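You operate a simulated robot arm through the tools that you are given. There is no shell and no other tool. Be economical: measure what you need, move in short steps, check, and stop when the job is done.

You run a simulated two-armed robot. Do the job below in one go: nothing can be reset, and whatever is moved stays where it is left.

JOB
On the top of the brown desk, fold the blue cloth in half, so that it is half as long.

It is judged by the outcome, as a careful person would: the job done as asked, and still so three seconds after it is handed in. It fails if anything else is knocked over, pushed out of place, dropped, spilled or broken. Flat cloth is picked up by pressing the open fingertips on it (5 to 10 N) and closing them slowly along it; thin cloth reads only 2 to 8 mm in the jaws.

ROBOT AND FRAMES
Two 7-joint arms with two-finger parallel grippers on one trunk, on a base that drives. Base frame: it is fixed to the floor where the robot stands at the start and does not move with it; the origin is under the middle of the robot, x ahead of it, y to its left, z up. Readings come in cm, rad, newtons and seconds.
The left shoulder is at the start at [7, 13.4, 102.6], the right one opposite. With the tool pointing down near the work surface each hand reaches from about 10 to 64 cm from the robot's upright axis, wherever it stands, measured 20 degrees to its own side. Places, roughly: top of the brown desk [90, 10, 80]. Payload 1.57 kg a hand.
The TCP of each hand is the grasp point between the finger pads, 3 cm short of the fingertips. In the tool frame z runs along the fingers and y along their closing line. Largest opening 8 cm; finger width 1.7, thickness 1.2; the body of the gripper, 4 by 8.2 cm, starts 8 cm behind the TCP.
Orientation is that of the tool frame in the base frame, as [roll, pitch, yaw] about the fixed x, y, z axes, in that order (R = Rz(yaw) Ry(pitch) Rx(roll)). With the fingers straight down and closing along the base's y, the tool's x points along the base's -x, its y along +y and its z along -z.

CONTROLS
- The arms move only by the tool arm_command. It takes "left_motion", "right_motion" or both (then of equal length, played together; a hand with none holds still); each is a list of rows, each a list of 3 entries, a list of its own where there are three numbers: the turn, a rotation vector about the base's x, y, z in rad, then the shift along the base's x, y, z in cm, then the gripper command, from -1 (fully open) to 1 (shut), values between in proportion. In form: [[[wx, wy, wz], [tx, ty, tz], claw], ...]. A call has 1 to 12 rows; each row shifts and turns the commanded pose from where the row before left it. A row lasts 0.2 s, in which the tool goes at most 5 cm and 0.15 rad; a call with a longer step from one row to the next is refused whole, and so is a gripper value outside its range. A pose out of reach is approached as far as the arm can. The call stops where the force on the tool passes 40 N (or 10 N more than at its start, if that is more) or the arm is blocked; 0.2 s more then pass. Each finger travels about 15.3 cm/s and halts on what it meets, pressing with about 38 N; the grip force reading is that of the motor and also rises with nothing between the fingers. The clock runs only during rows and for 0.2 s after the last one: add rows that do not move to give the fingers time. The reply holds the time, the measured pose of the TCP, the force on the tool along the base axes, the opening and the grip force, in the units named above and with some noise, and new pictures: "show" is both (left out), scene, wrist or none (wrist: the cameras of the hands that moved).
- Cameras (640 x 400 px; columns grow to the right, rows downward): "scene" is now at [13.28, -1.4, 124.41]; the picture's right is [-0.16, -0.99, 0.00], its down [-0.67, 0.11, -0.73] and it looks along [0.72, -0.12, -0.68] (base axes); focal length 252 px, centre (320, 200). "left" rides on the left gripper at [7.2, 0.7, -12.2] in its tool frame; the picture's right is [-0.09, 1.00, 0.00], its down [-0.84, -0.08, -0.54] and it looks along [-0.54, -0.05, 0.84] (tool axes); focal length 238 px, centre (320, 200). "right" rides on the right gripper at [7.2, -0.7, -12.2] in its tool frame; the picture's right is [0.09, 1.00, 0.00], its down [-0.84, 0.08, -0.54] and it looks along [-0.54, 0.05, 0.84] (tool axes); focal length 238 px, centre (320, 200). There is no depth. A picture from a camera that has moved, and an enlarged one, comes with that camera's place and axes in the base frame and with its lens.
- move_column(by): slides the trunk up (or, below 0, down) by that many cm; the arms and the scene camera ride with it, the base frame stays. It gives what a move gives, with no picture.
- drive_base(legs): drives the robot by 1 to 6 legs, each [ahead, left, turn to the left] in cm, cm and rad, along the robot's own axes; the way and the turn of a leg run together, so that a leg with both is an arc; at most 150 cm and 3.142 rad a leg. The arms and the cameras ride along, it lands a little off, and it stops where it bumps. It gives what a move gives, and a new picture of the scene camera.
- head_to(pan, tilt): turns the head with the scene camera to pan (to the left, within 1.501 rad either way) and tilt (down, from -0.506 to 1.204), counted from straight ahead of the robot. It gives what a move gives, and a new picture of the scene camera.
- zoom(camera, box): a new picture of the part [left, top, right, bottom] of that camera's present view, enlarged. No time passes.
- finish_job(): hands the job in; it is judged then, once.

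Go step by step. Nothing tells you exact positions but the pictures and the camera data: compare them with the known pose of the tool, close in by small moves and look again before you grip or let go. The budget is 120 turns and 170 pictures, counting those below and the enlarged ones. Unless the task says otherwise, let go and move clear before handing in, and close with one line.

The tools are called after "Emit:" as a command line: name --argument value ..., lists and objects as JSON in quotes. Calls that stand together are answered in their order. arm_command: Moves the arms, as the interface text tells. Its arguments: {"type":"object","properties":{"left_motion":{"type":"array","items":{"type":"array"}},"right_motion":{"type":"array","items":{"type":"array"}},"show":{"type":"string","enum":["both","scene","wrist","none"]}},"required":[]} The other tools are called the same way: move_column (by) slides the trunk up or down; drive_base (legs) drives the base; head_to (pan, tilt) turns the head that bears the scene camera; zoom (camera, box) takes an enlarged picture of a part of a camera's view; finish_job () hands the job in.

At the start:

```text
time_s: 0.0
left_tcp_pos: [50.77, 18.3, 90.23]
left_tool_rot: [3.14, 0.0, -3.14]
left_force: [-0.5, 0.5, -0.3]
left_gripper_width: 8.0
left_grip_force: 0.1
right_tcp_pos: [44.78, -16.01, 99.79]
right_tool_rot: [3.14, -0.001, 3.139]
right_force: [0.4, 0.0, 0.9]
right_gripper_width: 8.02
right_grip_force: 0.1
trunk travel left (down, up): [-60.0, 34.0]
robot x, y, heading: [-0.26, -0.08, 0.001]
head pan, tilt: [-0.162, 0.747]
```

scene: 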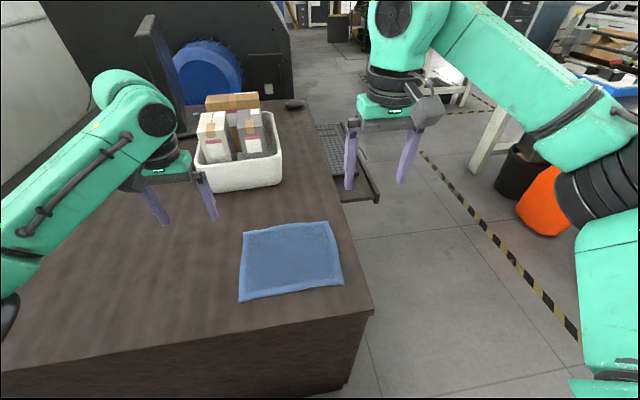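
right: 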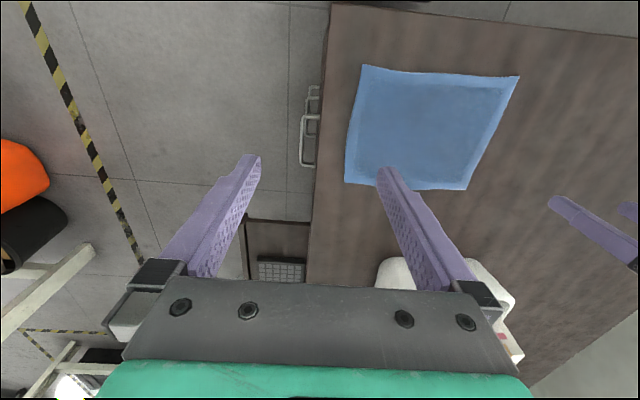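
left: 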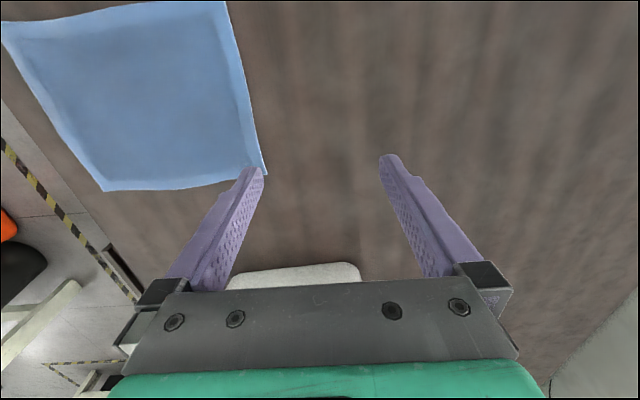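

The blue cloth lies flat on the desk at about x 38.5–56.4, y −11 to +11, z≈75.7, so its long side runs along y. I'll drive round to the desk's right side and face +y, which lets both hands work one short edge side by side. First I back off.

Emit:
move_column --by 10

Emit:
drive_base --legs '[[-40, 0, 0], [0, -65, 0], [0, 0, 1.5708]]'

```text
time_s: 1.3
left_tcp_pos: [50.72, 18.3, 100.17]
left_tool_rot: [3.14, 0.0, -3.141]
left_force: [0.1, -0.1, -0.7]
left_gripper_width: 7.99
left_grip_force: 0.1
right_tcp_pos: [44.75, -16.03, 109.69]
right_tool_rot: [-3.14, 0.0, 3.14]
right_force: [0.0, 0.5, -0.7]
right_gripper_width: 7.98
right_grip_force: 0.2
trunk travel left (down, up): [-70.0, 24.0]
robot x, y, heading: [0.24, -0.06, 0.001]
head pan, tilt: [-0.162, 0.747]
```

```text
time_s: 10.8
left_tcp_pos: [-59.28, -13.64, 100.12]
left_tool_rot: [-3.141, 0.0, -1.529]
left_force: [0.5, 0.4, -0.5]
left_gripper_width: 8.0
left_grip_force: 0.1
right_tcp_pos: [-24.77, -18.3, 109.73]
right_tool_rot: [-3.141, 0.001, -1.532]
right_force: [-0.4, 0.6, 0.2]
right_gripper_width: 8.0
right_grip_force: 0.0
trunk travel left (down, up): [-70.0, 24.0]
robot x, y, heading: [-39.0, -63.69, 1.61]
head pan, tilt: [-0.162, 0.747]
camera scene: at [-38.05, -50.34, 134.41], right [0.99, -0.12, 0.0], down [-0.08, -0.67, -0.73], along [0.09, 0.73, -0.68], focal length 252 px, centre (320, 200)
```

scene: 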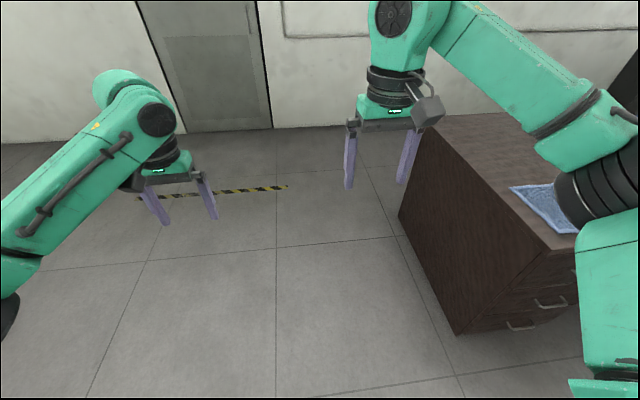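

The turn went as planned and the hands are well above desk height. Now I slide sideways to stand off the desk's right side.

Emit:
drive_base --legs '[[0, 0, -0.039], [0, -84, 0]]'

Emit:
head_to --pan 0 --tilt 0.85

```text
time_s: 15.7
left_tcp_pos: [27.19, -12.8, 100.09]
left_tool_rot: [-3.141, -0.001, -1.574]
left_force: [-0.5, 1.2, -0.9]
left_gripper_width: 8.0
left_grip_force: 0.0
right_tcp_pos: [61.49, -18.92, 109.89]
right_tool_rot: [3.141, 0.0, -1.575]
right_force: [-0.4, -1.2, -0.3]
right_gripper_width: 8.01
right_grip_force: 0.1
trunk travel left (down, up): [-70.0, 24.0]
robot x, y, heading: [45.0, -63.43, 1.567]
head pan, tilt: [-0.162, 0.747]
camera scene: at [46.82, -50.45, 134.41], right [0.99, -0.17, 0.0], down [-0.11, -0.67, -0.73], along [0.12, 0.72, -0.68], focal length 252 px, centre (320, 200)
```

scene: 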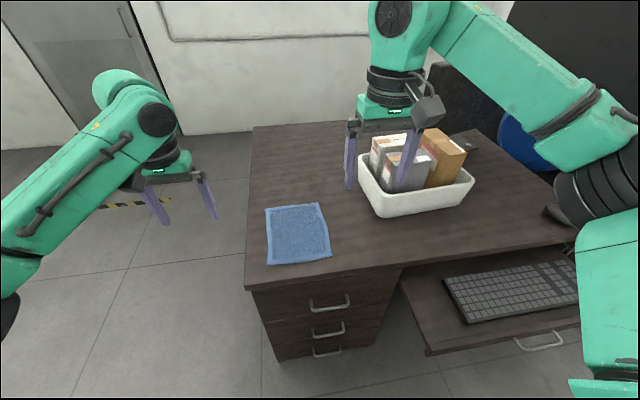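

```text
time_s: 16.4
left_tcp_pos: [27.23, -12.86, 100.08]
left_tool_rot: [3.14, 0.001, -1.574]
left_force: [-0.2, 0.4, 0.2]
left_gripper_width: 8.02
left_grip_force: 0.1
right_tcp_pos: [61.56, -19.0, 109.77]
right_tool_rot: [-3.14, -0.001, -1.575]
right_force: [0.3, -0.1, -0.2]
right_gripper_width: 8.01
right_grip_force: 0.0
trunk travel left (down, up): [-70.0, 24.0]
robot x, y, heading: [45.12, -63.77, 1.57]
head pan, tilt: [0.0, 0.85]
camera scene: at [45.54, -50.81, 133.58], right [1.0, 0.0, 0.0], down [0.0, -0.75, -0.66], along [0.0, 0.66, -0.75], focal length 252 px, centre (320, 200)
```

scene: 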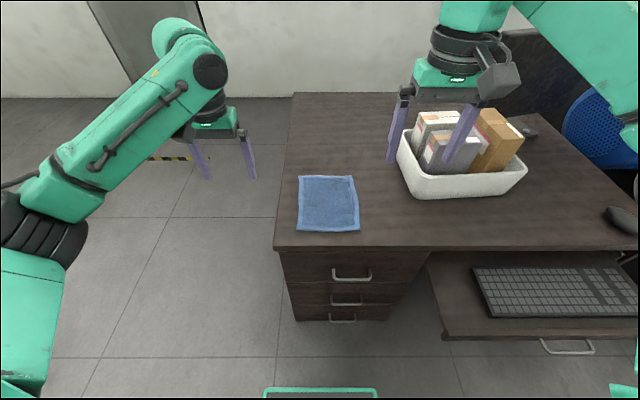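

I'm now facing the cloth along its length: near edge y≈−11.4, far edge y≈+10.8, x from 39 to 56.8. I'll drive 17 cm closer.

Emit:
drive_base --legs '[[17, -1.5, 0]]'

```text
time_s: 17.9
left_tcp_pos: [28.75, 4.17, 100.25]
left_tool_rot: [-3.141, 0.003, -1.575]
left_force: [-0.2, 0.0, -0.4]
left_gripper_width: 8.01
left_grip_force: 0.1
right_tcp_pos: [62.9, -2.05, 109.89]
right_tool_rot: [-3.141, 0.001, -1.573]
right_force: [-0.2, 0.0, -0.6]
right_gripper_width: 7.98
right_grip_force: 0.1
trunk travel left (down, up): [-70.0, 24.0]
robot x, y, heading: [47.08, -46.45, 1.565]
head pan, tilt: [0.0, 0.85]
camera scene: at [47.04, -33.95, 133.6], right [1.0, 0.0, 0.0], down [0.0, -0.75, -0.66], along [0.0, 0.66, -0.75], focal length 252 px, centre (320, 200)
```

scene: 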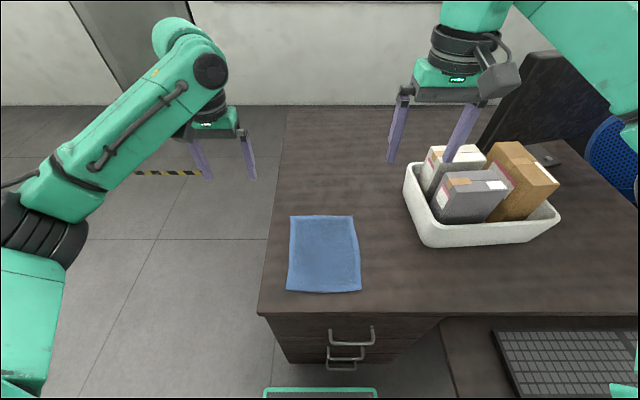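

Both hands go above the near corners, fingers partly closed (about 2.5 cm), and stop 5 cm above contact height.

Emit:
arm_command --left_motion '[[[0, 0, 0], [2.08, -2.46, 0], 0.375], [[0, 0, 0], [2.08, -2.46, 0], 0.375], [[0, 0, 0], [2.08, -2.46, 0], 0.375], [[0, 0, 0], [2.08, -2.46, 0], 0.375], [[0, 0, 0], [2.08, -2.46, 0], 0.375], [[0, 0, 0], [2.08, -2.46, 0], 0.375], [[0, 0, 0], [0, 0, -2.7], 0.375], [[0, 0, 0], [0, 0, -2.7], 0.375], [[0, 0, 0], [0, 0, -2.7], 0.375], [[0, 0, 0], [0, 0, -2.7], 0.375], [[0, 0, 0], [0, 0, -2.7], 0.375], [[0, 0, 0], [0, 0, -2.7], 0.375]]' --right_motion '[[[0, 0, 0], [-1.32, -1.43, 0], 0.375], [[0, 0, 0], [-1.32, -1.43, 0], 0.375], [[0, 0, 0], [-1.32, -1.43, 0], 0.375], [[0, 0, 0], [-1.32, -1.43, 0], 0.375], [[0, 0, 0], [-1.32, -1.43, 0], 0.375], [[0, 0, 0], [-1.32, -1.43, 0], 0.375], [[0, 0, 0], [0, 0, -4.3], 0.375], [[0, 0, 0], [0, 0, -4.3], 0.375], [[0, 0, 0], [0, 0, -4.3], 0.375], [[0, 0, 0], [0, 0, -4.3], 0.375], [[0, 0, 0], [0, 0, -4.3], 0.375], [[0, 0, 0], [0, 0, -4.3], 0.375]]'

```text
time_s: 20.5
left_tcp_pos: [41.22, -10.53, 84.03]
left_tool_rot: [-3.141, 0.001, -1.573]
left_force: [0.2, 0.6, -0.6]
left_gripper_width: 2.5
left_grip_force: 0.1
right_tcp_pos: [54.95, -10.48, 84.17]
right_tool_rot: [-3.141, -0.001, -1.575]
right_force: [-0.7, 0.2, -0.7]
right_gripper_width: 2.5
right_grip_force: 0.0
trunk travel left (down, up): [-70.0, 24.0]
robot x, y, heading: [46.86, -46.54, 1.567]
head pan, tilt: [0.0, 0.85]
camera scene: at [47.06, -33.71, 133.58], right [1.0, 0.0, 0.0], down [0.0, -0.75, -0.66], along [0.0, 0.66, -0.75], focal length 252 px, centre (320, 200)
camera right: at [55.53, -17.86, 96.35], right [-1.0, -0.09, 0.0], down [-0.07, 0.84, 0.54], along [-0.05, 0.54, -0.84], focal length 238 px, centre (320, 200)
camera left: at [40.47, -17.69, 96.22], right [-1.0, 0.09, 0.0], down [0.08, 0.84, 0.54], along [0.05, 0.54, -0.84], focal length 238 px, centre (320, 200)
```

scene: 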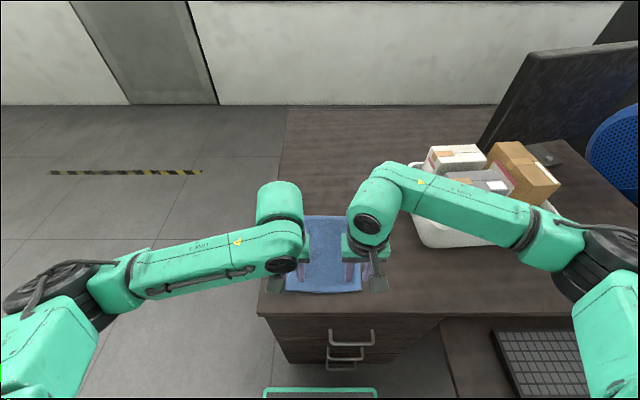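
right: 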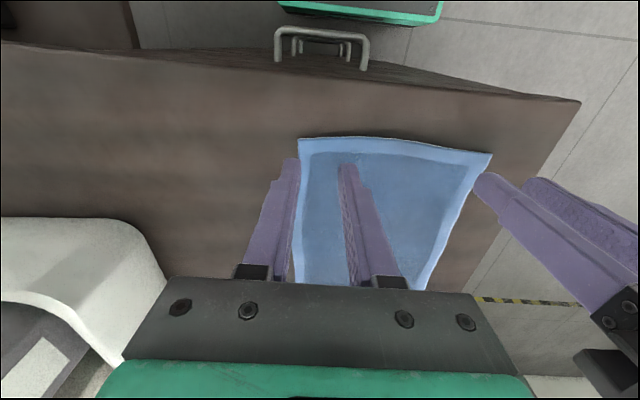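
left: 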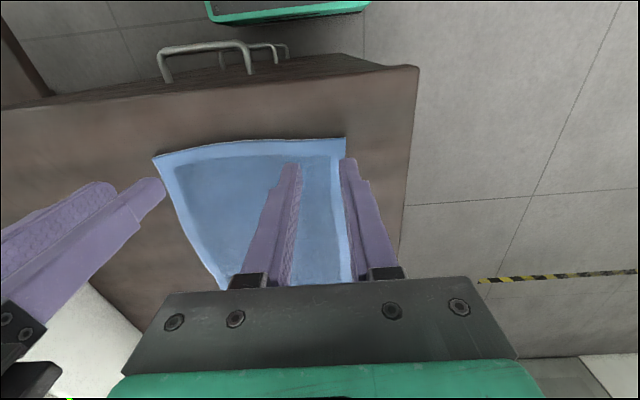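

The corners measure (56.8, −10.8) and (38.8, −10.9). A small correction, then down to just above contact.

Emit:
arm_command --left_motion '[[[0, 0, 0], [0.1, 0.4, -1.4], 0.375], [[0, 0, 0], [0, 0, -1.4], 0.375], [[0, 0, 0], [0, 0, -1.4], 0.375], [[0, 0, 0], [0, 0, -0.6], 0.375], [[0, 0, 0], [0, 0, -0.3], 0.375]]' --right_motion '[[[0, 0, 0], [-0.4, 0.4, -1.4], 0.375], [[0, 0, 0], [0, 0, -1.4], 0.375], [[0, 0, 0], [0, 0, -1.4], 0.375], [[0, 0, 0], [0, 0, -0.6], 0.375], [[0, 0, 0], [0, 0, -0.3], 0.375]]' --show "none"

```text
time_s: 21.7
left_tcp_pos: [41.52, -10.11, 78.86]
left_tool_rot: [3.141, 0.001, -1.574]
left_force: [0.0, 0.5, 0.0]
left_gripper_width: 2.5
left_grip_force: 0.2
right_tcp_pos: [54.48, -10.21, 78.96]
right_tool_rot: [-3.142, 0.002, -1.574]
right_force: [0.6, -0.5, 0.5]
right_gripper_width: 2.51
right_grip_force: 0.1
trunk travel left (down, up): [-70.0, 24.0]
robot x, y, heading: [47.2, -46.49, 1.568]
head pan, tilt: [0.0, 0.85]
```

No contact yet, so I'll keep going down in small steps.

Emit:
arm_command --left_motion '[[[0, 0, 0], [0, 0, -0.15], 0.375], [[0, 0, 0], [0, 0, -0.15], 0.375]]' --right_motion '[[[0, 0, 0], [0, 0, -0.15], 0.375], [[0, 0, 0], [0, 0, -0.15], 0.375]]' --show "wrist"

```text
time_s: 22.3
left_tcp_pos: [41.29, -10.13, 78.53]
left_tool_rot: [3.141, 0.0, -1.572]
left_force: [0.4, 0.0, 0.1]
left_gripper_width: 2.49
left_grip_force: 0.0
right_tcp_pos: [54.72, -10.11, 78.53]
right_tool_rot: [-3.142, 0.0, -1.574]
right_force: [0.1, 0.4, -0.5]
right_gripper_width: 2.49
right_grip_force: 0.0
trunk travel left (down, up): [-70.0, 24.0]
robot x, y, heading: [46.96, -46.61, 1.569]
head pan, tilt: [0.0, 0.85]
camera right: at [55.24, -17.55, 90.76], right [-1.0, -0.09, 0.0], down [-0.07, 0.84, 0.54], along [-0.05, 0.54, -0.84], focal length 238 px, centre (320, 200)
camera left: at [40.61, -17.28, 90.8], right [-1.0, 0.09, 0.0], down [0.08, 0.84, 0.54], along [0.05, 0.54, -0.84], focal length 238 px, centre (320, 200)
```

right: 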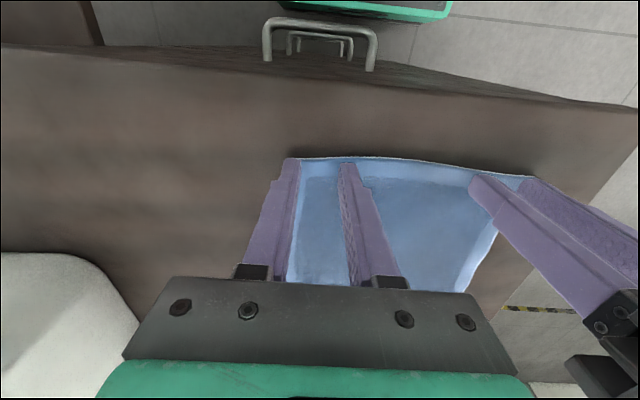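
left: 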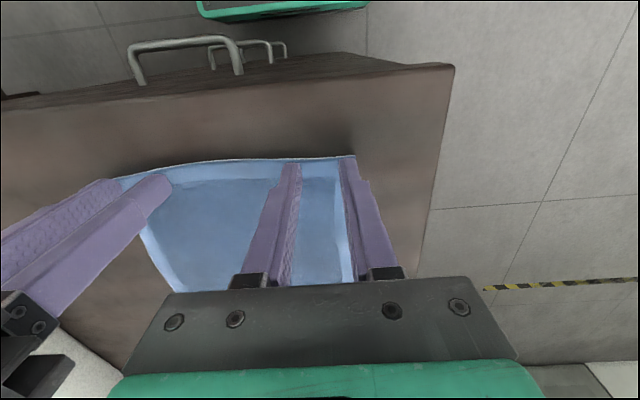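

The fingertips sit just inside the edge at both corners. I keep lowering until there's contact force.

Emit:
arm_command --left_motion '[[[0, 0, 0], [0, 0, -0.15], 0.375], [[0, 0, 0], [0, 0, -0.15], 0.375]]' --right_motion '[[[0, 0, 0], [0, 0, -0.15], 0.375], [[0, 0, 0], [0, 0, -0.15], 0.375]]' --show "none"

```text
time_s: 22.9
left_tcp_pos: [41.42, -10.19, 78.45]
left_tool_rot: [-3.141, 0.002, -1.572]
left_force: [0.9, 1.0, 4.8]
left_gripper_width: 2.5
left_grip_force: 0.1
right_tcp_pos: [54.56, -10.14, 78.27]
right_tool_rot: [3.139, 0.002, -1.574]
right_force: [0.3, 2.5, 7.0]
right_gripper_width: 2.51
right_grip_force: 0.0
trunk travel left (down, up): [-70.0, 24.0]
robot x, y, heading: [47.4, -46.83, 1.566]
head pan, tilt: [0.0, 0.85]
```

Contact is made at 5 and 7 N. Now I close slowly along the cloth.

Emit:
arm_command --left_motion '[[[0, 0, 0], [0, 0, -0.07], 0.375], [[0, 0, 0], [0, 0, 0], 0.44], [[0, 0, 0], [0, 0, 0], 0.5], [[0, 0, 0], [0, 0, 0], 0.56], [[0, 0, 0], [0, 0, 0], 0.62], [[0, 0, 0], [0, 0, 0], 0.69], [[0, 0, 0], [0, 0, 0], 0.76], [[0, 0, 0], [0, 0, 0], 0.83], [[0, 0, 0], [0, 0, 0], 0.9], [[0, 0, 0], [0, 0, 0], 0.96], [[0, 0, 0], [0, 0, 0], 1], [[0, 0, 0], [0, 0, 0], 1]]' --right_motion '[[[0, 0, 0], [0, 0, 0], 0.375], [[0, 0, 0], [0, 0, 0], 0.44], [[0, 0, 0], [0, 0, 0], 0.5], [[0, 0, 0], [0, 0, 0], 0.56], [[0, 0, 0], [0, 0, 0], 0.62], [[0, 0, 0], [0, 0, 0], 0.69], [[0, 0, 0], [0, 0, 0], 0.76], [[0, 0, 0], [0, 0, 0], 0.83], [[0, 0, 0], [0, 0, 0], 0.9], [[0, 0, 0], [0, 0, 0], 0.96], [[0, 0, 0], [0, 0, 0], 1], [[0, 0, 0], [0, 0, 0], 1]]' --show "wrist"

```text
time_s: 25.5
left_tcp_pos: [41.37, -10.37, 78.3]
left_tool_rot: [-3.141, 0.001, -1.574]
left_force: [1.6, 0.5, 16.0]
left_gripper_width: 0.4
left_grip_force: 24.6
right_tcp_pos: [54.76, -10.35, 78.27]
right_tool_rot: [-3.141, 0.002, -1.572]
right_force: [0.0, -0.1, 5.9]
right_gripper_width: 0.04
right_grip_force: 20.9
trunk travel left (down, up): [-70.0, 24.0]
robot x, y, heading: [46.93, -46.41, 1.563]
head pan, tilt: [0.0, 0.85]
camera right: at [55.25, -17.75, 90.51], right [-1.0, -0.09, 0.0], down [-0.07, 0.84, 0.54], along [-0.05, 0.54, -0.84], focal length 238 px, centre (320, 200)
camera left: at [40.62, -17.49, 90.48], right [-1.0, 0.09, 0.0], down [0.08, 0.84, 0.54], along [0.05, 0.54, -0.84], focal length 238 px, centre (320, 200)
```

right: 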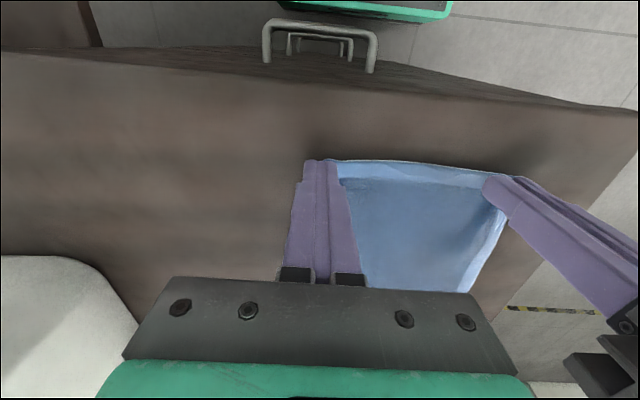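
left: 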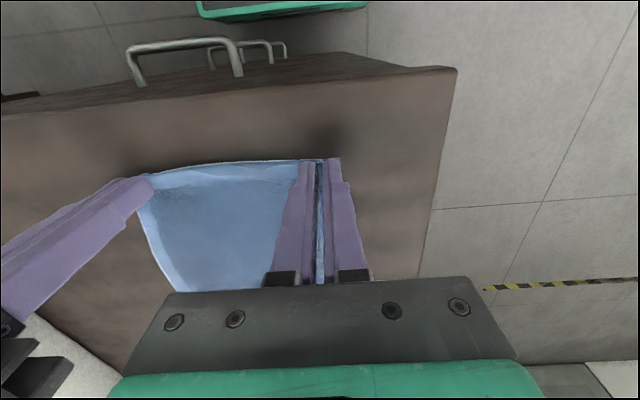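

The left hand has the cloth (4 mm) but the right slipped off. I'll lift the right hand, reopen it and look.

Emit:
arm_command --right_motion '[[[0, 0, 0], [0, 0, 0.7], 1], [[0, 0, 0], [0, 0, 1.3], 0.35], [[0, 0, 0], [0, 0, 0], 0.35], [[0, 0, 0], [0, 0, 0], 0.35]]' --show "wrist"

```text
time_s: 26.5
left_tcp_pos: [41.35, -10.28, 78.34]
left_tool_rot: [3.141, 0.002, -1.572]
left_force: [0.1, -0.8, 17.4]
left_gripper_width: 0.35
left_grip_force: 24.2
right_tcp_pos: [54.72, -10.25, 80.28]
right_tool_rot: [3.141, 0.003, -1.574]
right_force: [0.1, 0.1, 0.3]
right_gripper_width: 2.58
right_grip_force: 0.1
trunk travel left (down, up): [-70.0, 24.0]
robot x, y, heading: [46.68, -46.75, 1.566]
head pan, tilt: [0.0, 0.85]
camera right: at [55.27, -17.73, 92.55], right [-1.0, -0.09, 0.0], down [-0.07, 0.84, 0.54], along [-0.05, 0.54, -0.84], focal length 238 px, centre (320, 200)
```

right: 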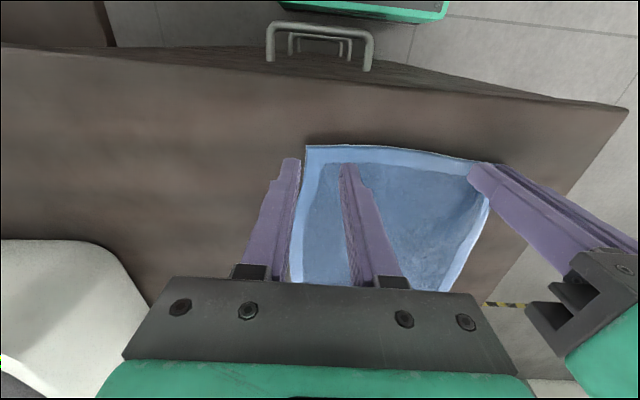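

The right corner is now at about (55.7, −11.4), so the outer finger was off the cloth. I shift the hand to match and press harder.

Emit:
arm_command --right_motion '[[[0, 0, 0], [-1.1, -0.4, -0.8], 0.35], [[0, 0, 0], [0, 0, -0.8], 0.35], [[0, 0, 0], [0, 0, -0.3], 0.35], [[0, 0, 0], [0, 0, -0.15], 0.35]]' --show "wrist"

```text
time_s: 27.5
left_tcp_pos: [41.48, -10.3, 78.22]
left_tool_rot: [3.141, 0.004, -1.572]
left_force: [0.0, 0.9, 16.4]
left_gripper_width: 0.35
left_grip_force: 24.0
right_tcp_pos: [53.52, -10.68, 78.36]
right_tool_rot: [3.141, 0.003, -1.575]
right_force: [0.2, -0.7, 5.7]
right_gripper_width: 2.6
right_grip_force: 0.0
trunk travel left (down, up): [-70.0, 24.0]
robot x, y, heading: [46.93, -47.06, 1.568]
head pan, tilt: [0.0, 0.85]
camera right: at [54.18, -18.08, 90.53], right [-1.0, -0.09, 0.0], down [-0.07, 0.84, 0.54], along [-0.05, 0.54, -0.84], focal length 238 px, centre (320, 200)
```

right: 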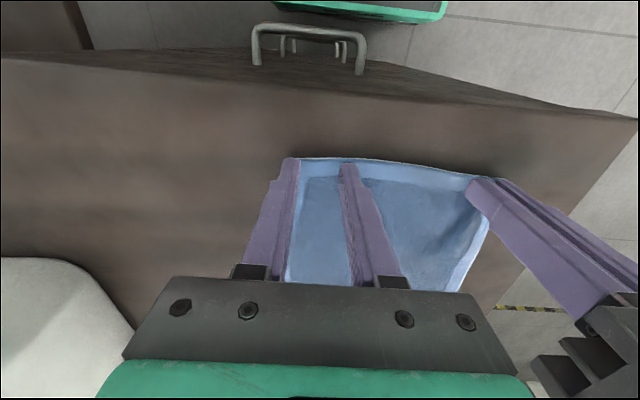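

Emit:
arm_command --right_motion '[[[0, 0, 0], [0, 0, -0.1], 0.35], [[0, 0, 0], [0, 0, 0], 0.42], [[0, 0, 0], [0, 0, 0], 0.49], [[0, 0, 0], [0, 0, 0], 0.56], [[0, 0, 0], [0, 0, 0], 0.62], [[0, 0, 0], [0, 0, 0], 0.69], [[0, 0, 0], [0, 0, 0], 0.76], [[0, 0, 0], [0, 0, 0], 0.83], [[0, 0, 0], [0, 0, 0], 0.9], [[0, 0, 0], [0, 0, 0], 0.96], [[0, 0, 0], [0, 0, 0], 1], [[0, 0, 0], [0, 0, 0], 1]]' --show "wrist"

```text
time_s: 30.1
left_tcp_pos: [41.3, -10.41, 78.1]
left_tool_rot: [3.141, 0.003, -1.574]
left_force: [5.9, 2.5, 9.0]
left_gripper_width: 0.38
left_grip_force: 24.6
right_tcp_pos: [53.53, -10.67, 78.31]
right_tool_rot: [3.14, 0.004, -1.574]
right_force: [-5.4, 1.0, 26.4]
right_gripper_width: 0.38
right_grip_force: 24.5
trunk travel left (down, up): [-70.0, 24.0]
robot x, y, heading: [46.73, -46.55, 1.566]
head pan, tilt: [0.0, 0.85]
camera right: at [54.13, -18.11, 90.43], right [-1.0, -0.09, 0.0], down [-0.07, 0.83, 0.55], along [-0.05, 0.54, -0.84], focal length 238 px, centre (320, 200)
```

right: 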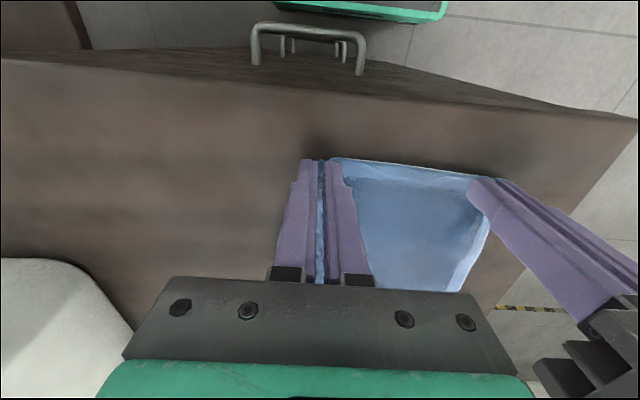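

Both corners are gripped at 3.8 mm each. Next comes the first half of the fold arc: lift and carry towards +y.

Emit:
arm_command --left_motion '[[[0, 0, 0], [0.165, 0.165, 1.165], 1], [[0, 0, 0], [0, 0.165, 1.165], 1], [[0, 0, 0], [0, 0.48, 1.085], 1], [[0, 0, 0], [0, 0.48, 1.085], 1], [[0, 0, 0], [0, 0.77, 0.93], 1], [[0, 0, 0], [0, 0.77, 0.93], 1], [[0, 0, 0], [0, 1, 0.715], 1], [[0, 0, 0], [0, 1, 0.715], 1], [[0, 0, 0], [0, 1.16, 0.45], 1], [[0, 0, 0], [0, 1.16, 0.45], 1], [[0, 0, 0], [0, 1.25, 0.155], 1], [[0, 0, 0], [0, 1.25, 0.155], 1]]' --right_motion '[[[0, 0, 0], [-0.165, 0.165, 1.165], 1], [[0, 0, 0], [0, 0.165, 1.165], 1], [[0, 0, 0], [0, 0.48, 1.085], 1], [[0, 0, 0], [0, 0.48, 1.085], 1], [[0, 0, 0], [0, 0.77, 0.93], 1], [[0, 0, 0], [0, 0.77, 0.93], 1], [[0, 0, 0], [0, 1, 0.715], 1], [[0, 0, 0], [0, 1, 0.715], 1], [[0, 0, 0], [0, 1.16, 0.45], 1], [[0, 0, 0], [0, 1.16, 0.45], 1], [[0, 0, 0], [0, 1.25, 0.155], 1], [[0, 0, 0], [0, 1.25, 0.155], 1]]'

```text
time_s: 32.7
left_tcp_pos: [41.54, -0.25, 87.04]
left_tool_rot: [3.141, -0.001, -1.572]
left_force: [1.0, -0.6, 0.8]
left_gripper_width: 0.31
left_grip_force: 24.7
right_tcp_pos: [53.35, -0.89, 87.09]
right_tool_rot: [-3.14, -0.002, -1.575]
right_force: [-1.0, 0.3, -0.3]
right_gripper_width: 0.36
right_grip_force: 24.6
trunk travel left (down, up): [-70.0, 24.0]
robot x, y, heading: [46.99, -46.3, 1.564]
head pan, tilt: [0.0, 0.85]
camera scene: at [47.08, -33.7, 133.57], right [1.0, 0.0, 0.0], down [0.0, -0.75, -0.66], along [0.0, 0.66, -0.75], focal length 252 px, centre (320, 200)
camera right: at [54.09, -8.26, 99.27], right [-1.0, -0.09, 0.0], down [-0.07, 0.84, 0.54], along [-0.05, 0.54, -0.84], focal length 238 px, centre (320, 200)
camera left: at [40.77, -7.45, 99.43], right [-1.0, 0.09, 0.0], down [0.08, 0.84, 0.54], along [0.05, 0.54, -0.84], focal length 238 px, centre (320, 200)
```

scene: 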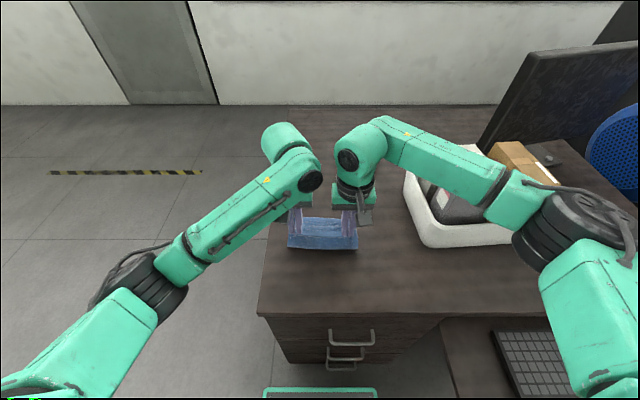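
right: 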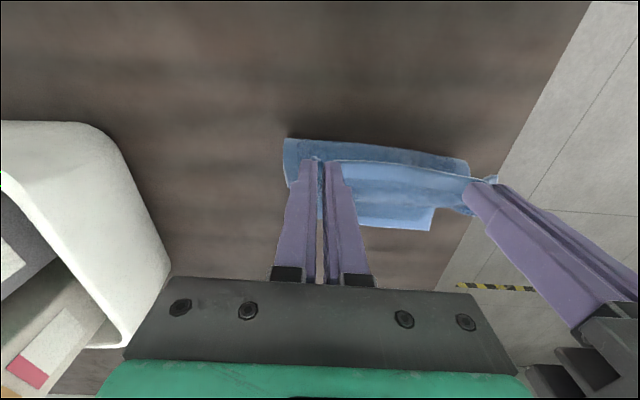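
left: 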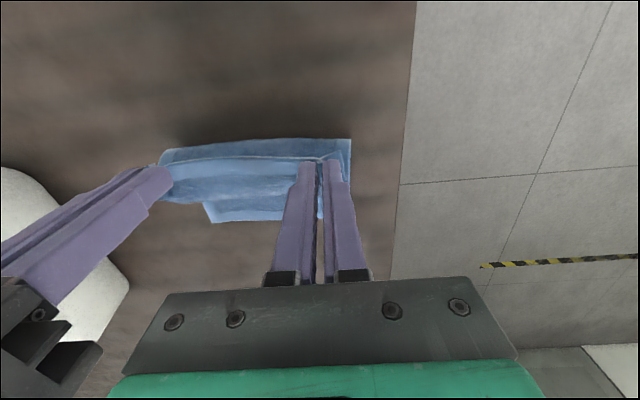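

The cloth is lifted and its far half hasn't moved, with the far edge still at y≈10.4. Now the second half of the arc, leaning the hands forward a little.

Emit:
arm_command --left_motion '[[[-0.03, 0, 0], [0, 1.3, -0.155], 1], [[-0.03, 0, 0], [0, 1.3, -0.155], 1], [[-0.03, 0, 0], [0, 1.25, -0.45], 1], [[-0.03, 0, 0], [0, 1.25, -0.45], 1], [[-0.03, 0, 0], [0, 1.05, -0.7], 1], [[-0.03, 0, 0], [0, 1.05, -0.7], 1], [[-0.03, 0, 0], [0, 0.85, -0.9], 1], [[-0.03, 0, 0], [0, 0.85, -0.9], 1], [[-0.03, 0, 0], [0, 0.55, -1.05], 1], [[-0.03, 0, 0], [0, 0.55, -1.05], 1], [[-0.03, 0, 0], [0, 0.2, -0.6], 1], [[-0.02, 0, 0], [0, 0.2, -0.5], 1]]' --right_motion '[[[-0.03, 0, 0], [0, 1.35, -0.155], 1], [[-0.03, 0, 0], [0, 1.35, -0.155], 1], [[-0.03, 0, 0], [0, 1.3, -0.45], 1], [[-0.03, 0, 0], [0, 1.3, -0.45], 1], [[-0.03, 0, 0], [0, 1.1, -0.7], 1], [[-0.03, 0, 0], [0, 1.1, -0.7], 1], [[-0.03, 0, 0], [0, 0.9, -0.9], 1], [[-0.03, 0, 0], [0, 0.9, -0.9], 1], [[-0.03, 0, 0], [0, 0.55, -1.05], 1], [[-0.03, 0, 0], [0, 0.55, -1.05], 1], [[-0.03, 0, 0], [0, 0.2, -0.6], 1], [[-0.02, 0, 0], [0, 0.2, -0.5], 1]]'

```text
time_s: 35.3
left_tcp_pos: [40.83, 4.92, 84.13]
left_tool_rot: [-3.135, -0.35, -1.576]
left_force: [22.4, -0.3, -4.6]
left_gripper_width: 0.42
left_grip_force: 24.7
left hand out of reach, approached as far as the arm can: row 8, 9, 10, 11, 12
right_tcp_pos: [53.71, 4.2, 81.77]
right_tool_rot: [3.133, -0.351, -1.566]
right_force: [-22.0, -0.3, 5.4]
right_gripper_width: 0.41
right_grip_force: 24.2
right hand out of reach, approached as far as the arm can: row 8, 9, 10
trunk travel left (down, up): [-70.0, 24.0]
robot x, y, heading: [47.1, -46.28, 1.569]
head pan, tilt: [0.0, 0.85]
camera scene: at [47.01, -33.82, 133.59], right [1.0, 0.0, 0.0], down [0.0, -0.75, -0.66], along [0.0, 0.66, -0.75], focal length 252 px, centre (320, 200)
camera right: at [54.47, 1.43, 95.71], right [-1.0, -0.09, 0.04], down [-0.08, 0.97, 0.22], along [-0.06, 0.22, -0.97], focal length 238 px, centre (320, 200)
camera left: at [40.06, 2.35, 97.99], right [-1.0, 0.09, -0.04], down [0.08, 0.97, 0.22], along [0.06, 0.22, -0.97], focal length 238 px, centre (320, 200)
```

scene: 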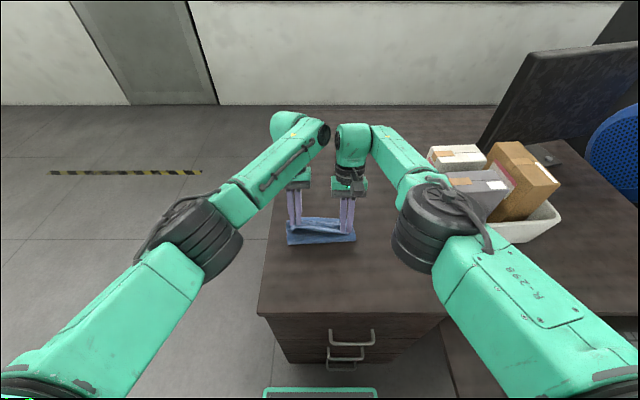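
right: 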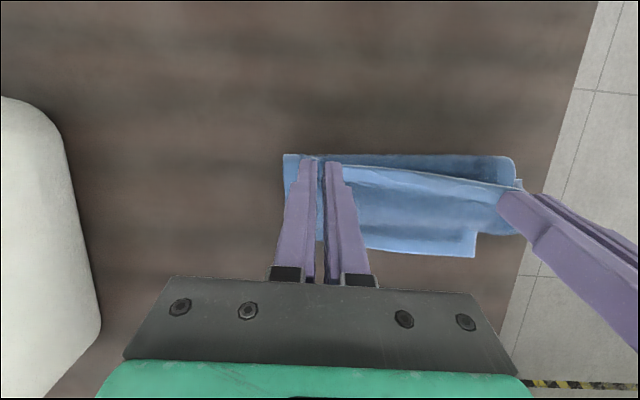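
left: 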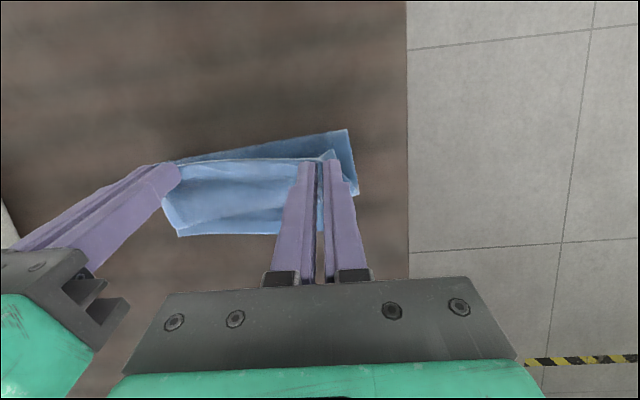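

The lean put both hands out of reach and the cloth is being stretched. I'll bring the hands back and upright, then drive the base closer.

Emit:
arm_command --left_motion '[[[0.05, 0, 0], [0.1, -0.5, 0], 1], [[0.05, 0, 0], [0.1, -0.5, 0], 1], [[0.05, 0, 0], [0, -0.5, 0], 1]]' --right_motion '[[[0.05, 0, 0], [-0.1, -0.5, 0], 1], [[0.05, 0, 0], [-0.1, -0.5, 0], 1], [[0.05, 0, 0], [0, -0.5, 0], 1]]' --show "none"

```text
time_s: 36.1
left_tcp_pos: [40.93, 3.44, 84.1]
left_tool_rot: [-3.14, -0.199, -1.572]
left_force: [21.9, 1.1, -5.4]
left_gripper_width: 0.38
left_grip_force: 25.0
right_tcp_pos: [53.73, 3.09, 81.56]
right_tool_rot: [3.139, -0.2, -1.573]
right_force: [-20.3, -1.4, 3.6]
right_gripper_width: 0.39
right_grip_force: 25.1
right hand out of reach, approached as far as the arm can: row 1
trunk travel left (down, up): [-70.0, 24.0]
robot x, y, heading: [46.96, -46.68, 1.569]
head pan, tilt: [0.0, 0.85]
```

Emit:
arm_command --left_motion '[[[0.05, 0, 0], [0.15, -0.8, 0.18], 1], [[0.05, 0, 0], [0.15, -0.8, 0.18], 1], [[0.05, 0, 0], [0.15, -0.8, 0.18], 1], [[0.05, 0, 0], [0.1, -0.8, 0.18], 1], [[0, 0, 0], [0.1, -0.8, 0.18], 1]]' --right_motion '[[[0.05, 0, 0], [-0.1, -0.72, 0.68], 1], [[0.05, 0, 0], [-0.1, -0.72, 0.68], 1], [[0.05, 0, 0], [-0.1, -0.72, 0.68], 1], [[0.05, 0, 0], [-0.1, -0.72, 0.68], 1], [[0, 0, 0], [-0.1, -0.72, 0.68], 1]]' --show "wrist"

```text
time_s: 37.3
left_tcp_pos: [41.48, -0.61, 84.92]
left_tool_rot: [3.141, -0.002, -1.572]
left_force: [3.9, 0.4, 0.1]
left_gripper_width: 0.38
left_grip_force: 24.3
right_tcp_pos: [53.5, -0.32, 85.05]
right_tool_rot: [-3.139, 0.0, -1.577]
right_force: [-2.9, -0.4, -0.2]
right_gripper_width: 0.35
right_grip_force: 25.0
trunk travel left (down, up): [-70.0, 24.0]
robot x, y, heading: [46.87, -46.53, 1.565]
head pan, tilt: [0.0, 0.85]
camera right: at [54.15, -7.77, 97.19], right [-1.0, -0.09, 0.0], down [-0.07, 0.84, 0.54], along [-0.05, 0.54, -0.84], focal length 238 px, centre (320, 200)
camera left: at [40.72, -7.76, 97.13], right [-1.0, 0.09, 0.0], down [0.08, 0.84, 0.54], along [0.05, 0.54, -0.84], focal length 238 px, centre (320, 200)
```

right: 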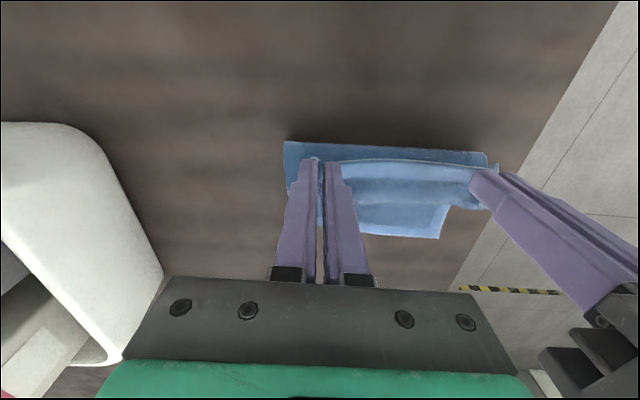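
left: 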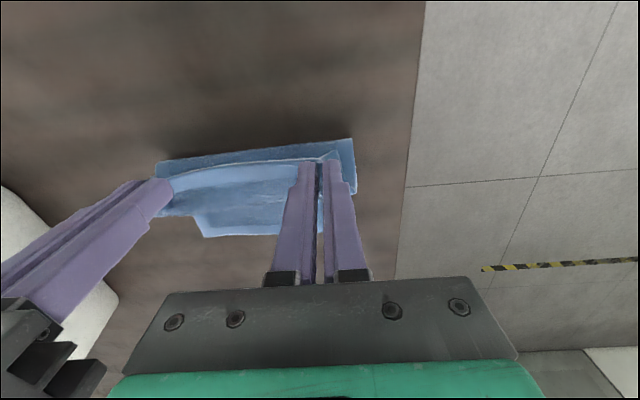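

The far edge is still in place at y≈10.1. A small 3 cm drive ahead keeps the base clear of the drawer handles and gives the arms some margin.

Emit:
drive_base --legs '[[3, 0, 0]]'

```text
time_s: 38.1
left_tcp_pos: [41.42, 2.07, 85.08]
left_tool_rot: [3.141, 0.001, -1.572]
left_force: [0.8, 0.5, -0.2]
left_gripper_width: 0.35
left_grip_force: 24.7
right_tcp_pos: [53.55, 2.36, 85.08]
right_tool_rot: [3.141, 0.001, -1.575]
right_force: [-0.8, 0.0, -1.0]
right_gripper_width: 0.36
right_grip_force: 24.1
trunk travel left (down, up): [-70.0, 24.0]
robot x, y, heading: [47.03, -43.63, 1.566]
head pan, tilt: [0.0, 0.85]
camera scene: at [47.06, -31.17, 133.62], right [1.0, 0.0, 0.0], down [0.0, -0.75, -0.66], along [0.0, 0.66, -0.75], focal length 252 px, centre (320, 200)
```

scene: 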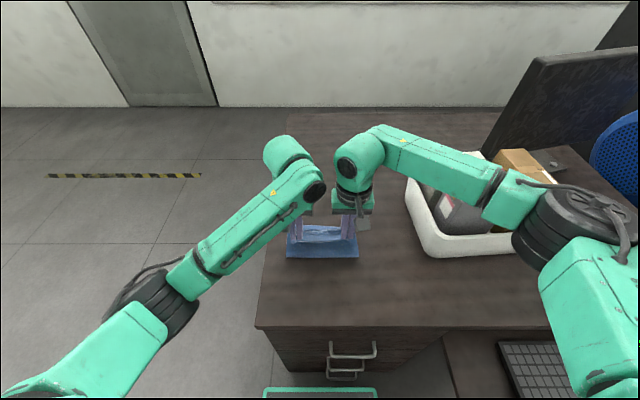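

Emit:
arm_command --left_motion '[[[0, 0, 0], [0, 0.9, -0.2], 1], [[0, 0, 0], [0, 0.9, -0.2], 1], [[0, 0, 0], [0, 0.9, -0.2], 1], [[0, 0, 0], [0, 0.8, -0.4], 1], [[0, 0, 0], [0, 0.8, -0.4], 1], [[0, 0, 0], [0, 0.7, -0.6], 1], [[0, 0, 0], [0, 0.7, -0.6], 1], [[0, 0, 0], [0, 0.5, -0.8], 1], [[0, 0, 0], [0, 0.5, -0.8], 1], [[0, 0, 0], [0, 0.2, -0.9], 1]]' --right_motion '[[[0, 0, 0], [0, 0.9, -0.2], 1], [[0, 0, 0], [0, 0.9, -0.2], 1], [[0, 0, 0], [0, 0.9, -0.2], 1], [[0, 0, 0], [0, 0.8, -0.4], 1], [[0, 0, 0], [0, 0.8, -0.4], 1], [[0, 0, 0], [0, 0.7, -0.6], 1], [[0, 0, 0], [0, 0.7, -0.6], 1], [[0, 0, 0], [0, 0.5, -0.8], 1], [[0, 0, 0], [0, 0.2, -0.8], 1], [[0, 0, 0], [0, 0.2, -0.9], 1]]'

```text
time_s: 40.3
left_tcp_pos: [41.45, 9.21, 79.86]
left_tool_rot: [-3.14, -0.002, -1.573]
left_force: [1.6, -0.4, 0.6]
left_gripper_width: 0.35
left_grip_force: 24.6
right_tcp_pos: [53.56, 9.12, 79.96]
right_tool_rot: [-3.14, -0.003, -1.573]
right_force: [-1.2, -0.2, 0.0]
right_gripper_width: 0.35
right_grip_force: 24.5
trunk travel left (down, up): [-70.0, 24.0]
robot x, y, heading: [47.35, -43.77, 1.566]
head pan, tilt: [0.0, 0.85]
camera scene: at [47.06, -30.78, 133.58], right [1.0, 0.0, 0.0], down [0.0, -0.75, -0.66], along [0.0, 0.66, -0.75], focal length 252 px, centre (320, 200)
camera right: at [54.12, 1.84, 92.13], right [-1.0, -0.09, 0.0], down [-0.07, 0.84, 0.54], along [-0.05, 0.54, -0.84], focal length 238 px, centre (320, 200)
camera left: at [40.73, 2.04, 92.05], right [-1.0, 0.09, 0.0], down [0.08, 0.84, 0.54], along [0.05, 0.54, -0.84], focal length 238 px, centre (320, 200)
```

scene: 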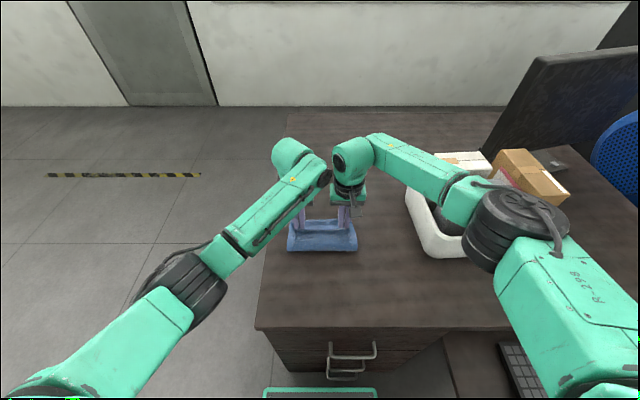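
right: 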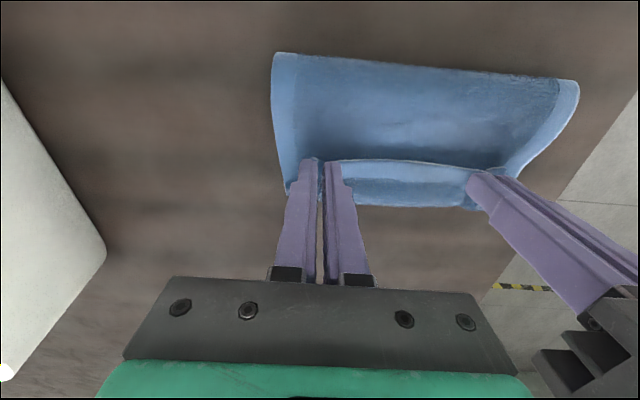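
left: 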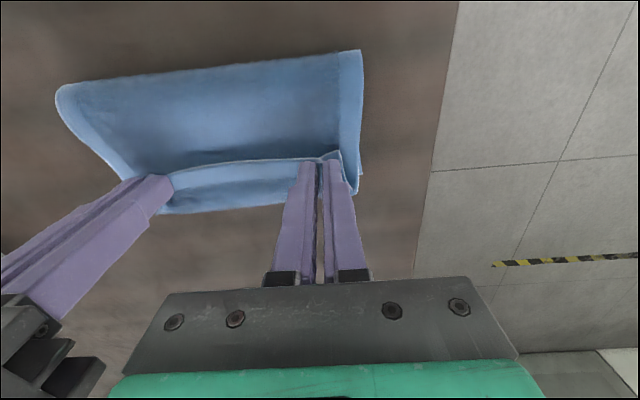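

The top half lies over the lower half. I'll lower to the surface, open gently so the pleats spread back out, and lift clear.

Emit:
arm_command --left_motion '[[[0, 0, 0], [0, 0, -0.5], 1], [[0, 0, 0], [0, 0, -0.5], 1], [[0, 0, 0], [0, 0, -0.2], 1], [[0, 0, 0], [0, 0, 0], 0.85], [[0, 0, 0], [0, 0, 0], 0.7], [[0, 0, 0], [0, 0, 0], 0.55], [[0, 0, 0], [0, 0, 0], 0.4], [[0, 0, 0], [0, 0, 0.5], 0.4], [[0, 0, 0], [0, 0, 1], 0.4], [[0, 0, 0], [0, 0, 2], 0.4], [[0, 0, 0], [0, 0, 3], 0.4]]' --right_motion '[[[0, 0, 0], [0, 0, -0.5], 1], [[0, 0, 0], [0, 0, -0.5], 1], [[0, 0, 0], [0, 0, -0.2], 1], [[0, 0, 0], [0, 0, 0], 0.85], [[0, 0, 0], [0, 0, 0], 0.7], [[0, 0, 0], [0, 0, 0], 0.55], [[0, 0, 0], [0, 0, 0], 0.4], [[0, 0, 0], [0, 0, 0.5], 0.4], [[0, 0, 0], [0, 0, 1], 0.4], [[0, 0, 0], [0, 0, 2], 0.4], [[0, 0, 0], [0, 0, 3], 0.4]]' --show "wrist"

```text
time_s: 42.7
left_tcp_pos: [41.47, 9.18, 85.21]
left_tool_rot: [-3.141, -0.001, -1.574]
left_force: [0.7, -0.3, -0.3]
left_gripper_width: 2.36
left_grip_force: 0.0
right_tcp_pos: [53.61, 9.0, 85.32]
right_tool_rot: [3.14, 0.001, -1.574]
right_force: [0.0, 0.3, -0.1]
right_gripper_width: 2.41
right_grip_force: 0.2
trunk travel left (down, up): [-70.0, 24.0]
robot x, y, heading: [47.25, -43.53, 1.567]
head pan, tilt: [0.0, 0.85]
camera right: at [54.19, 1.66, 97.48], right [-1.0, -0.09, 0.0], down [-0.08, 0.84, 0.54], along [-0.05, 0.54, -0.84], focal length 238 px, centre (320, 200)
camera left: at [40.65, 2.04, 97.43], right [-1.0, 0.09, 0.0], down [0.08, 0.84, 0.54], along [0.05, 0.54, -0.84], focal length 238 px, centre (320, 200)
```

right: 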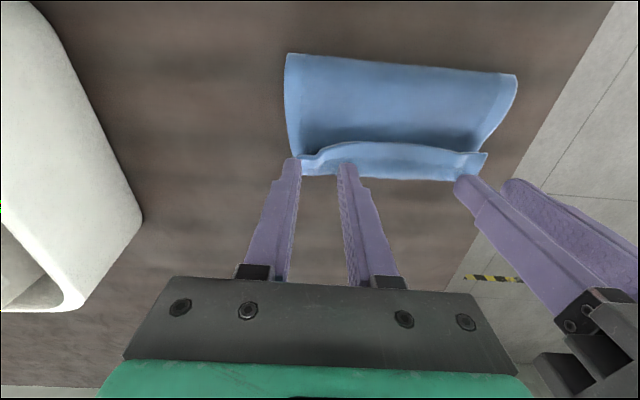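
left: 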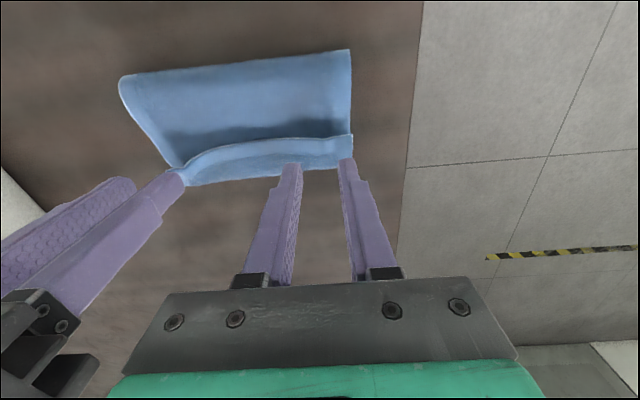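

Released. I'll back both hands off and up so I can see the result properly.

Emit:
arm_command --left_motion '[[[0, 0, 0], [-1, -1, 3], 0.4], [[0, 0, 0], [-3, -2, 1], 0.4], [[0, 0, 0], [-3, -3, 1], 0.4], [[0, 0, 0], [-3, -3, 1], 0.4], [[0, 0, 0], [-3, -3, 1], 0.4]]' --right_motion '[[[0, 0, 0], [0, -1, 4], 0.4], [[0, 0, 0], [0, -2, 4], 0.4], [[0, 0, 0], [1, -3, 3], 0.4], [[0, 0, 0], [2, -3, 2], 0.4], [[0, 0, 0], [3, -3, 2], 0.4]]'

Emit:
zoom --camera "scene" --box '[260, 170, 420, 270]'

```text
time_s: 43.9
left_tcp_pos: [28.7, -3.04, 92.29]
left_tool_rot: [3.141, 0.002, -1.574]
left_force: [-0.7, -0.5, 0.3]
left_gripper_width: 2.42
left_grip_force: 0.1
right_tcp_pos: [59.63, -2.96, 100.41]
right_tool_rot: [-3.141, 0.003, -1.575]
right_force: [-0.5, -0.4, 0.1]
right_gripper_width: 2.42
right_grip_force: 0.0
trunk travel left (down, up): [-70.0, 24.0]
robot x, y, heading: [47.09, -43.86, 1.568]
head pan, tilt: [0.0, 0.85]
camera scene: at [47.09, -31.18, 133.62], right [1.0, 0.0, 0.0], down [0.0, -0.75, -0.66], along [0.0, 0.66, -0.75], focal length 252 px, centre (320, 200)
camera right: at [60.3, -10.46, 112.7], right [-1.0, -0.09, 0.0], down [-0.07, 0.84, 0.54], along [-0.05, 0.54, -0.84], focal length 238 px, centre (320, 200)
camera left: at [27.91, -10.24, 104.54], right [-1.0, 0.09, 0.0], down [0.08, 0.84, 0.54], along [0.05, 0.54, -0.84], focal length 238 px, centre (320, 200)
```

scene: 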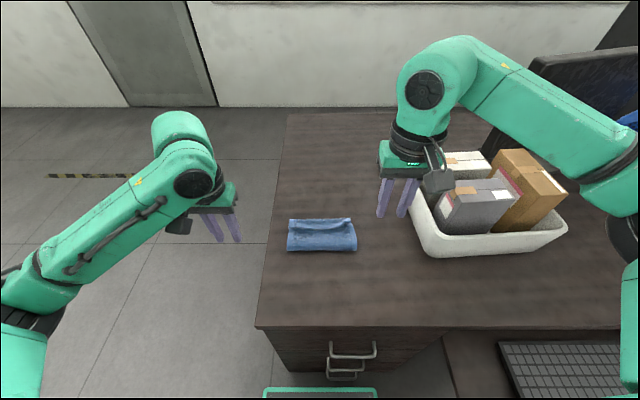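
right: 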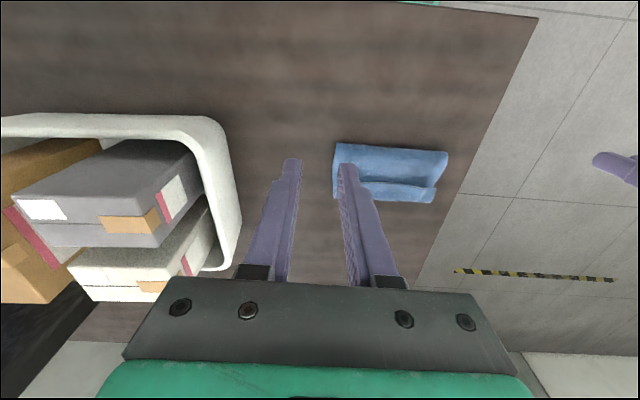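
left: 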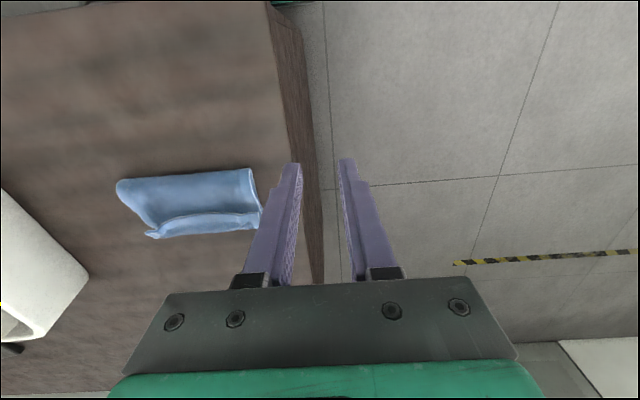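

```text
4.00 times, centred on (340, 220) of scene
camera zoom: at [47.09, -31.18, 133.62], right [1.0, 0.0, 0.0], down [0.0, -0.75, -0.66], along [0.0, 0.66, -0.75], focal length 1008 px, centre (240, 120)
```

zoom: 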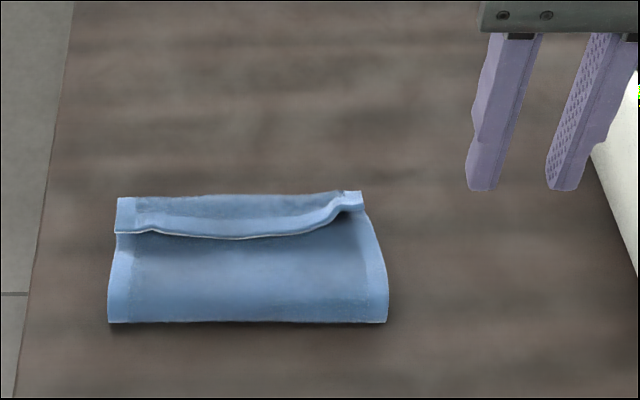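

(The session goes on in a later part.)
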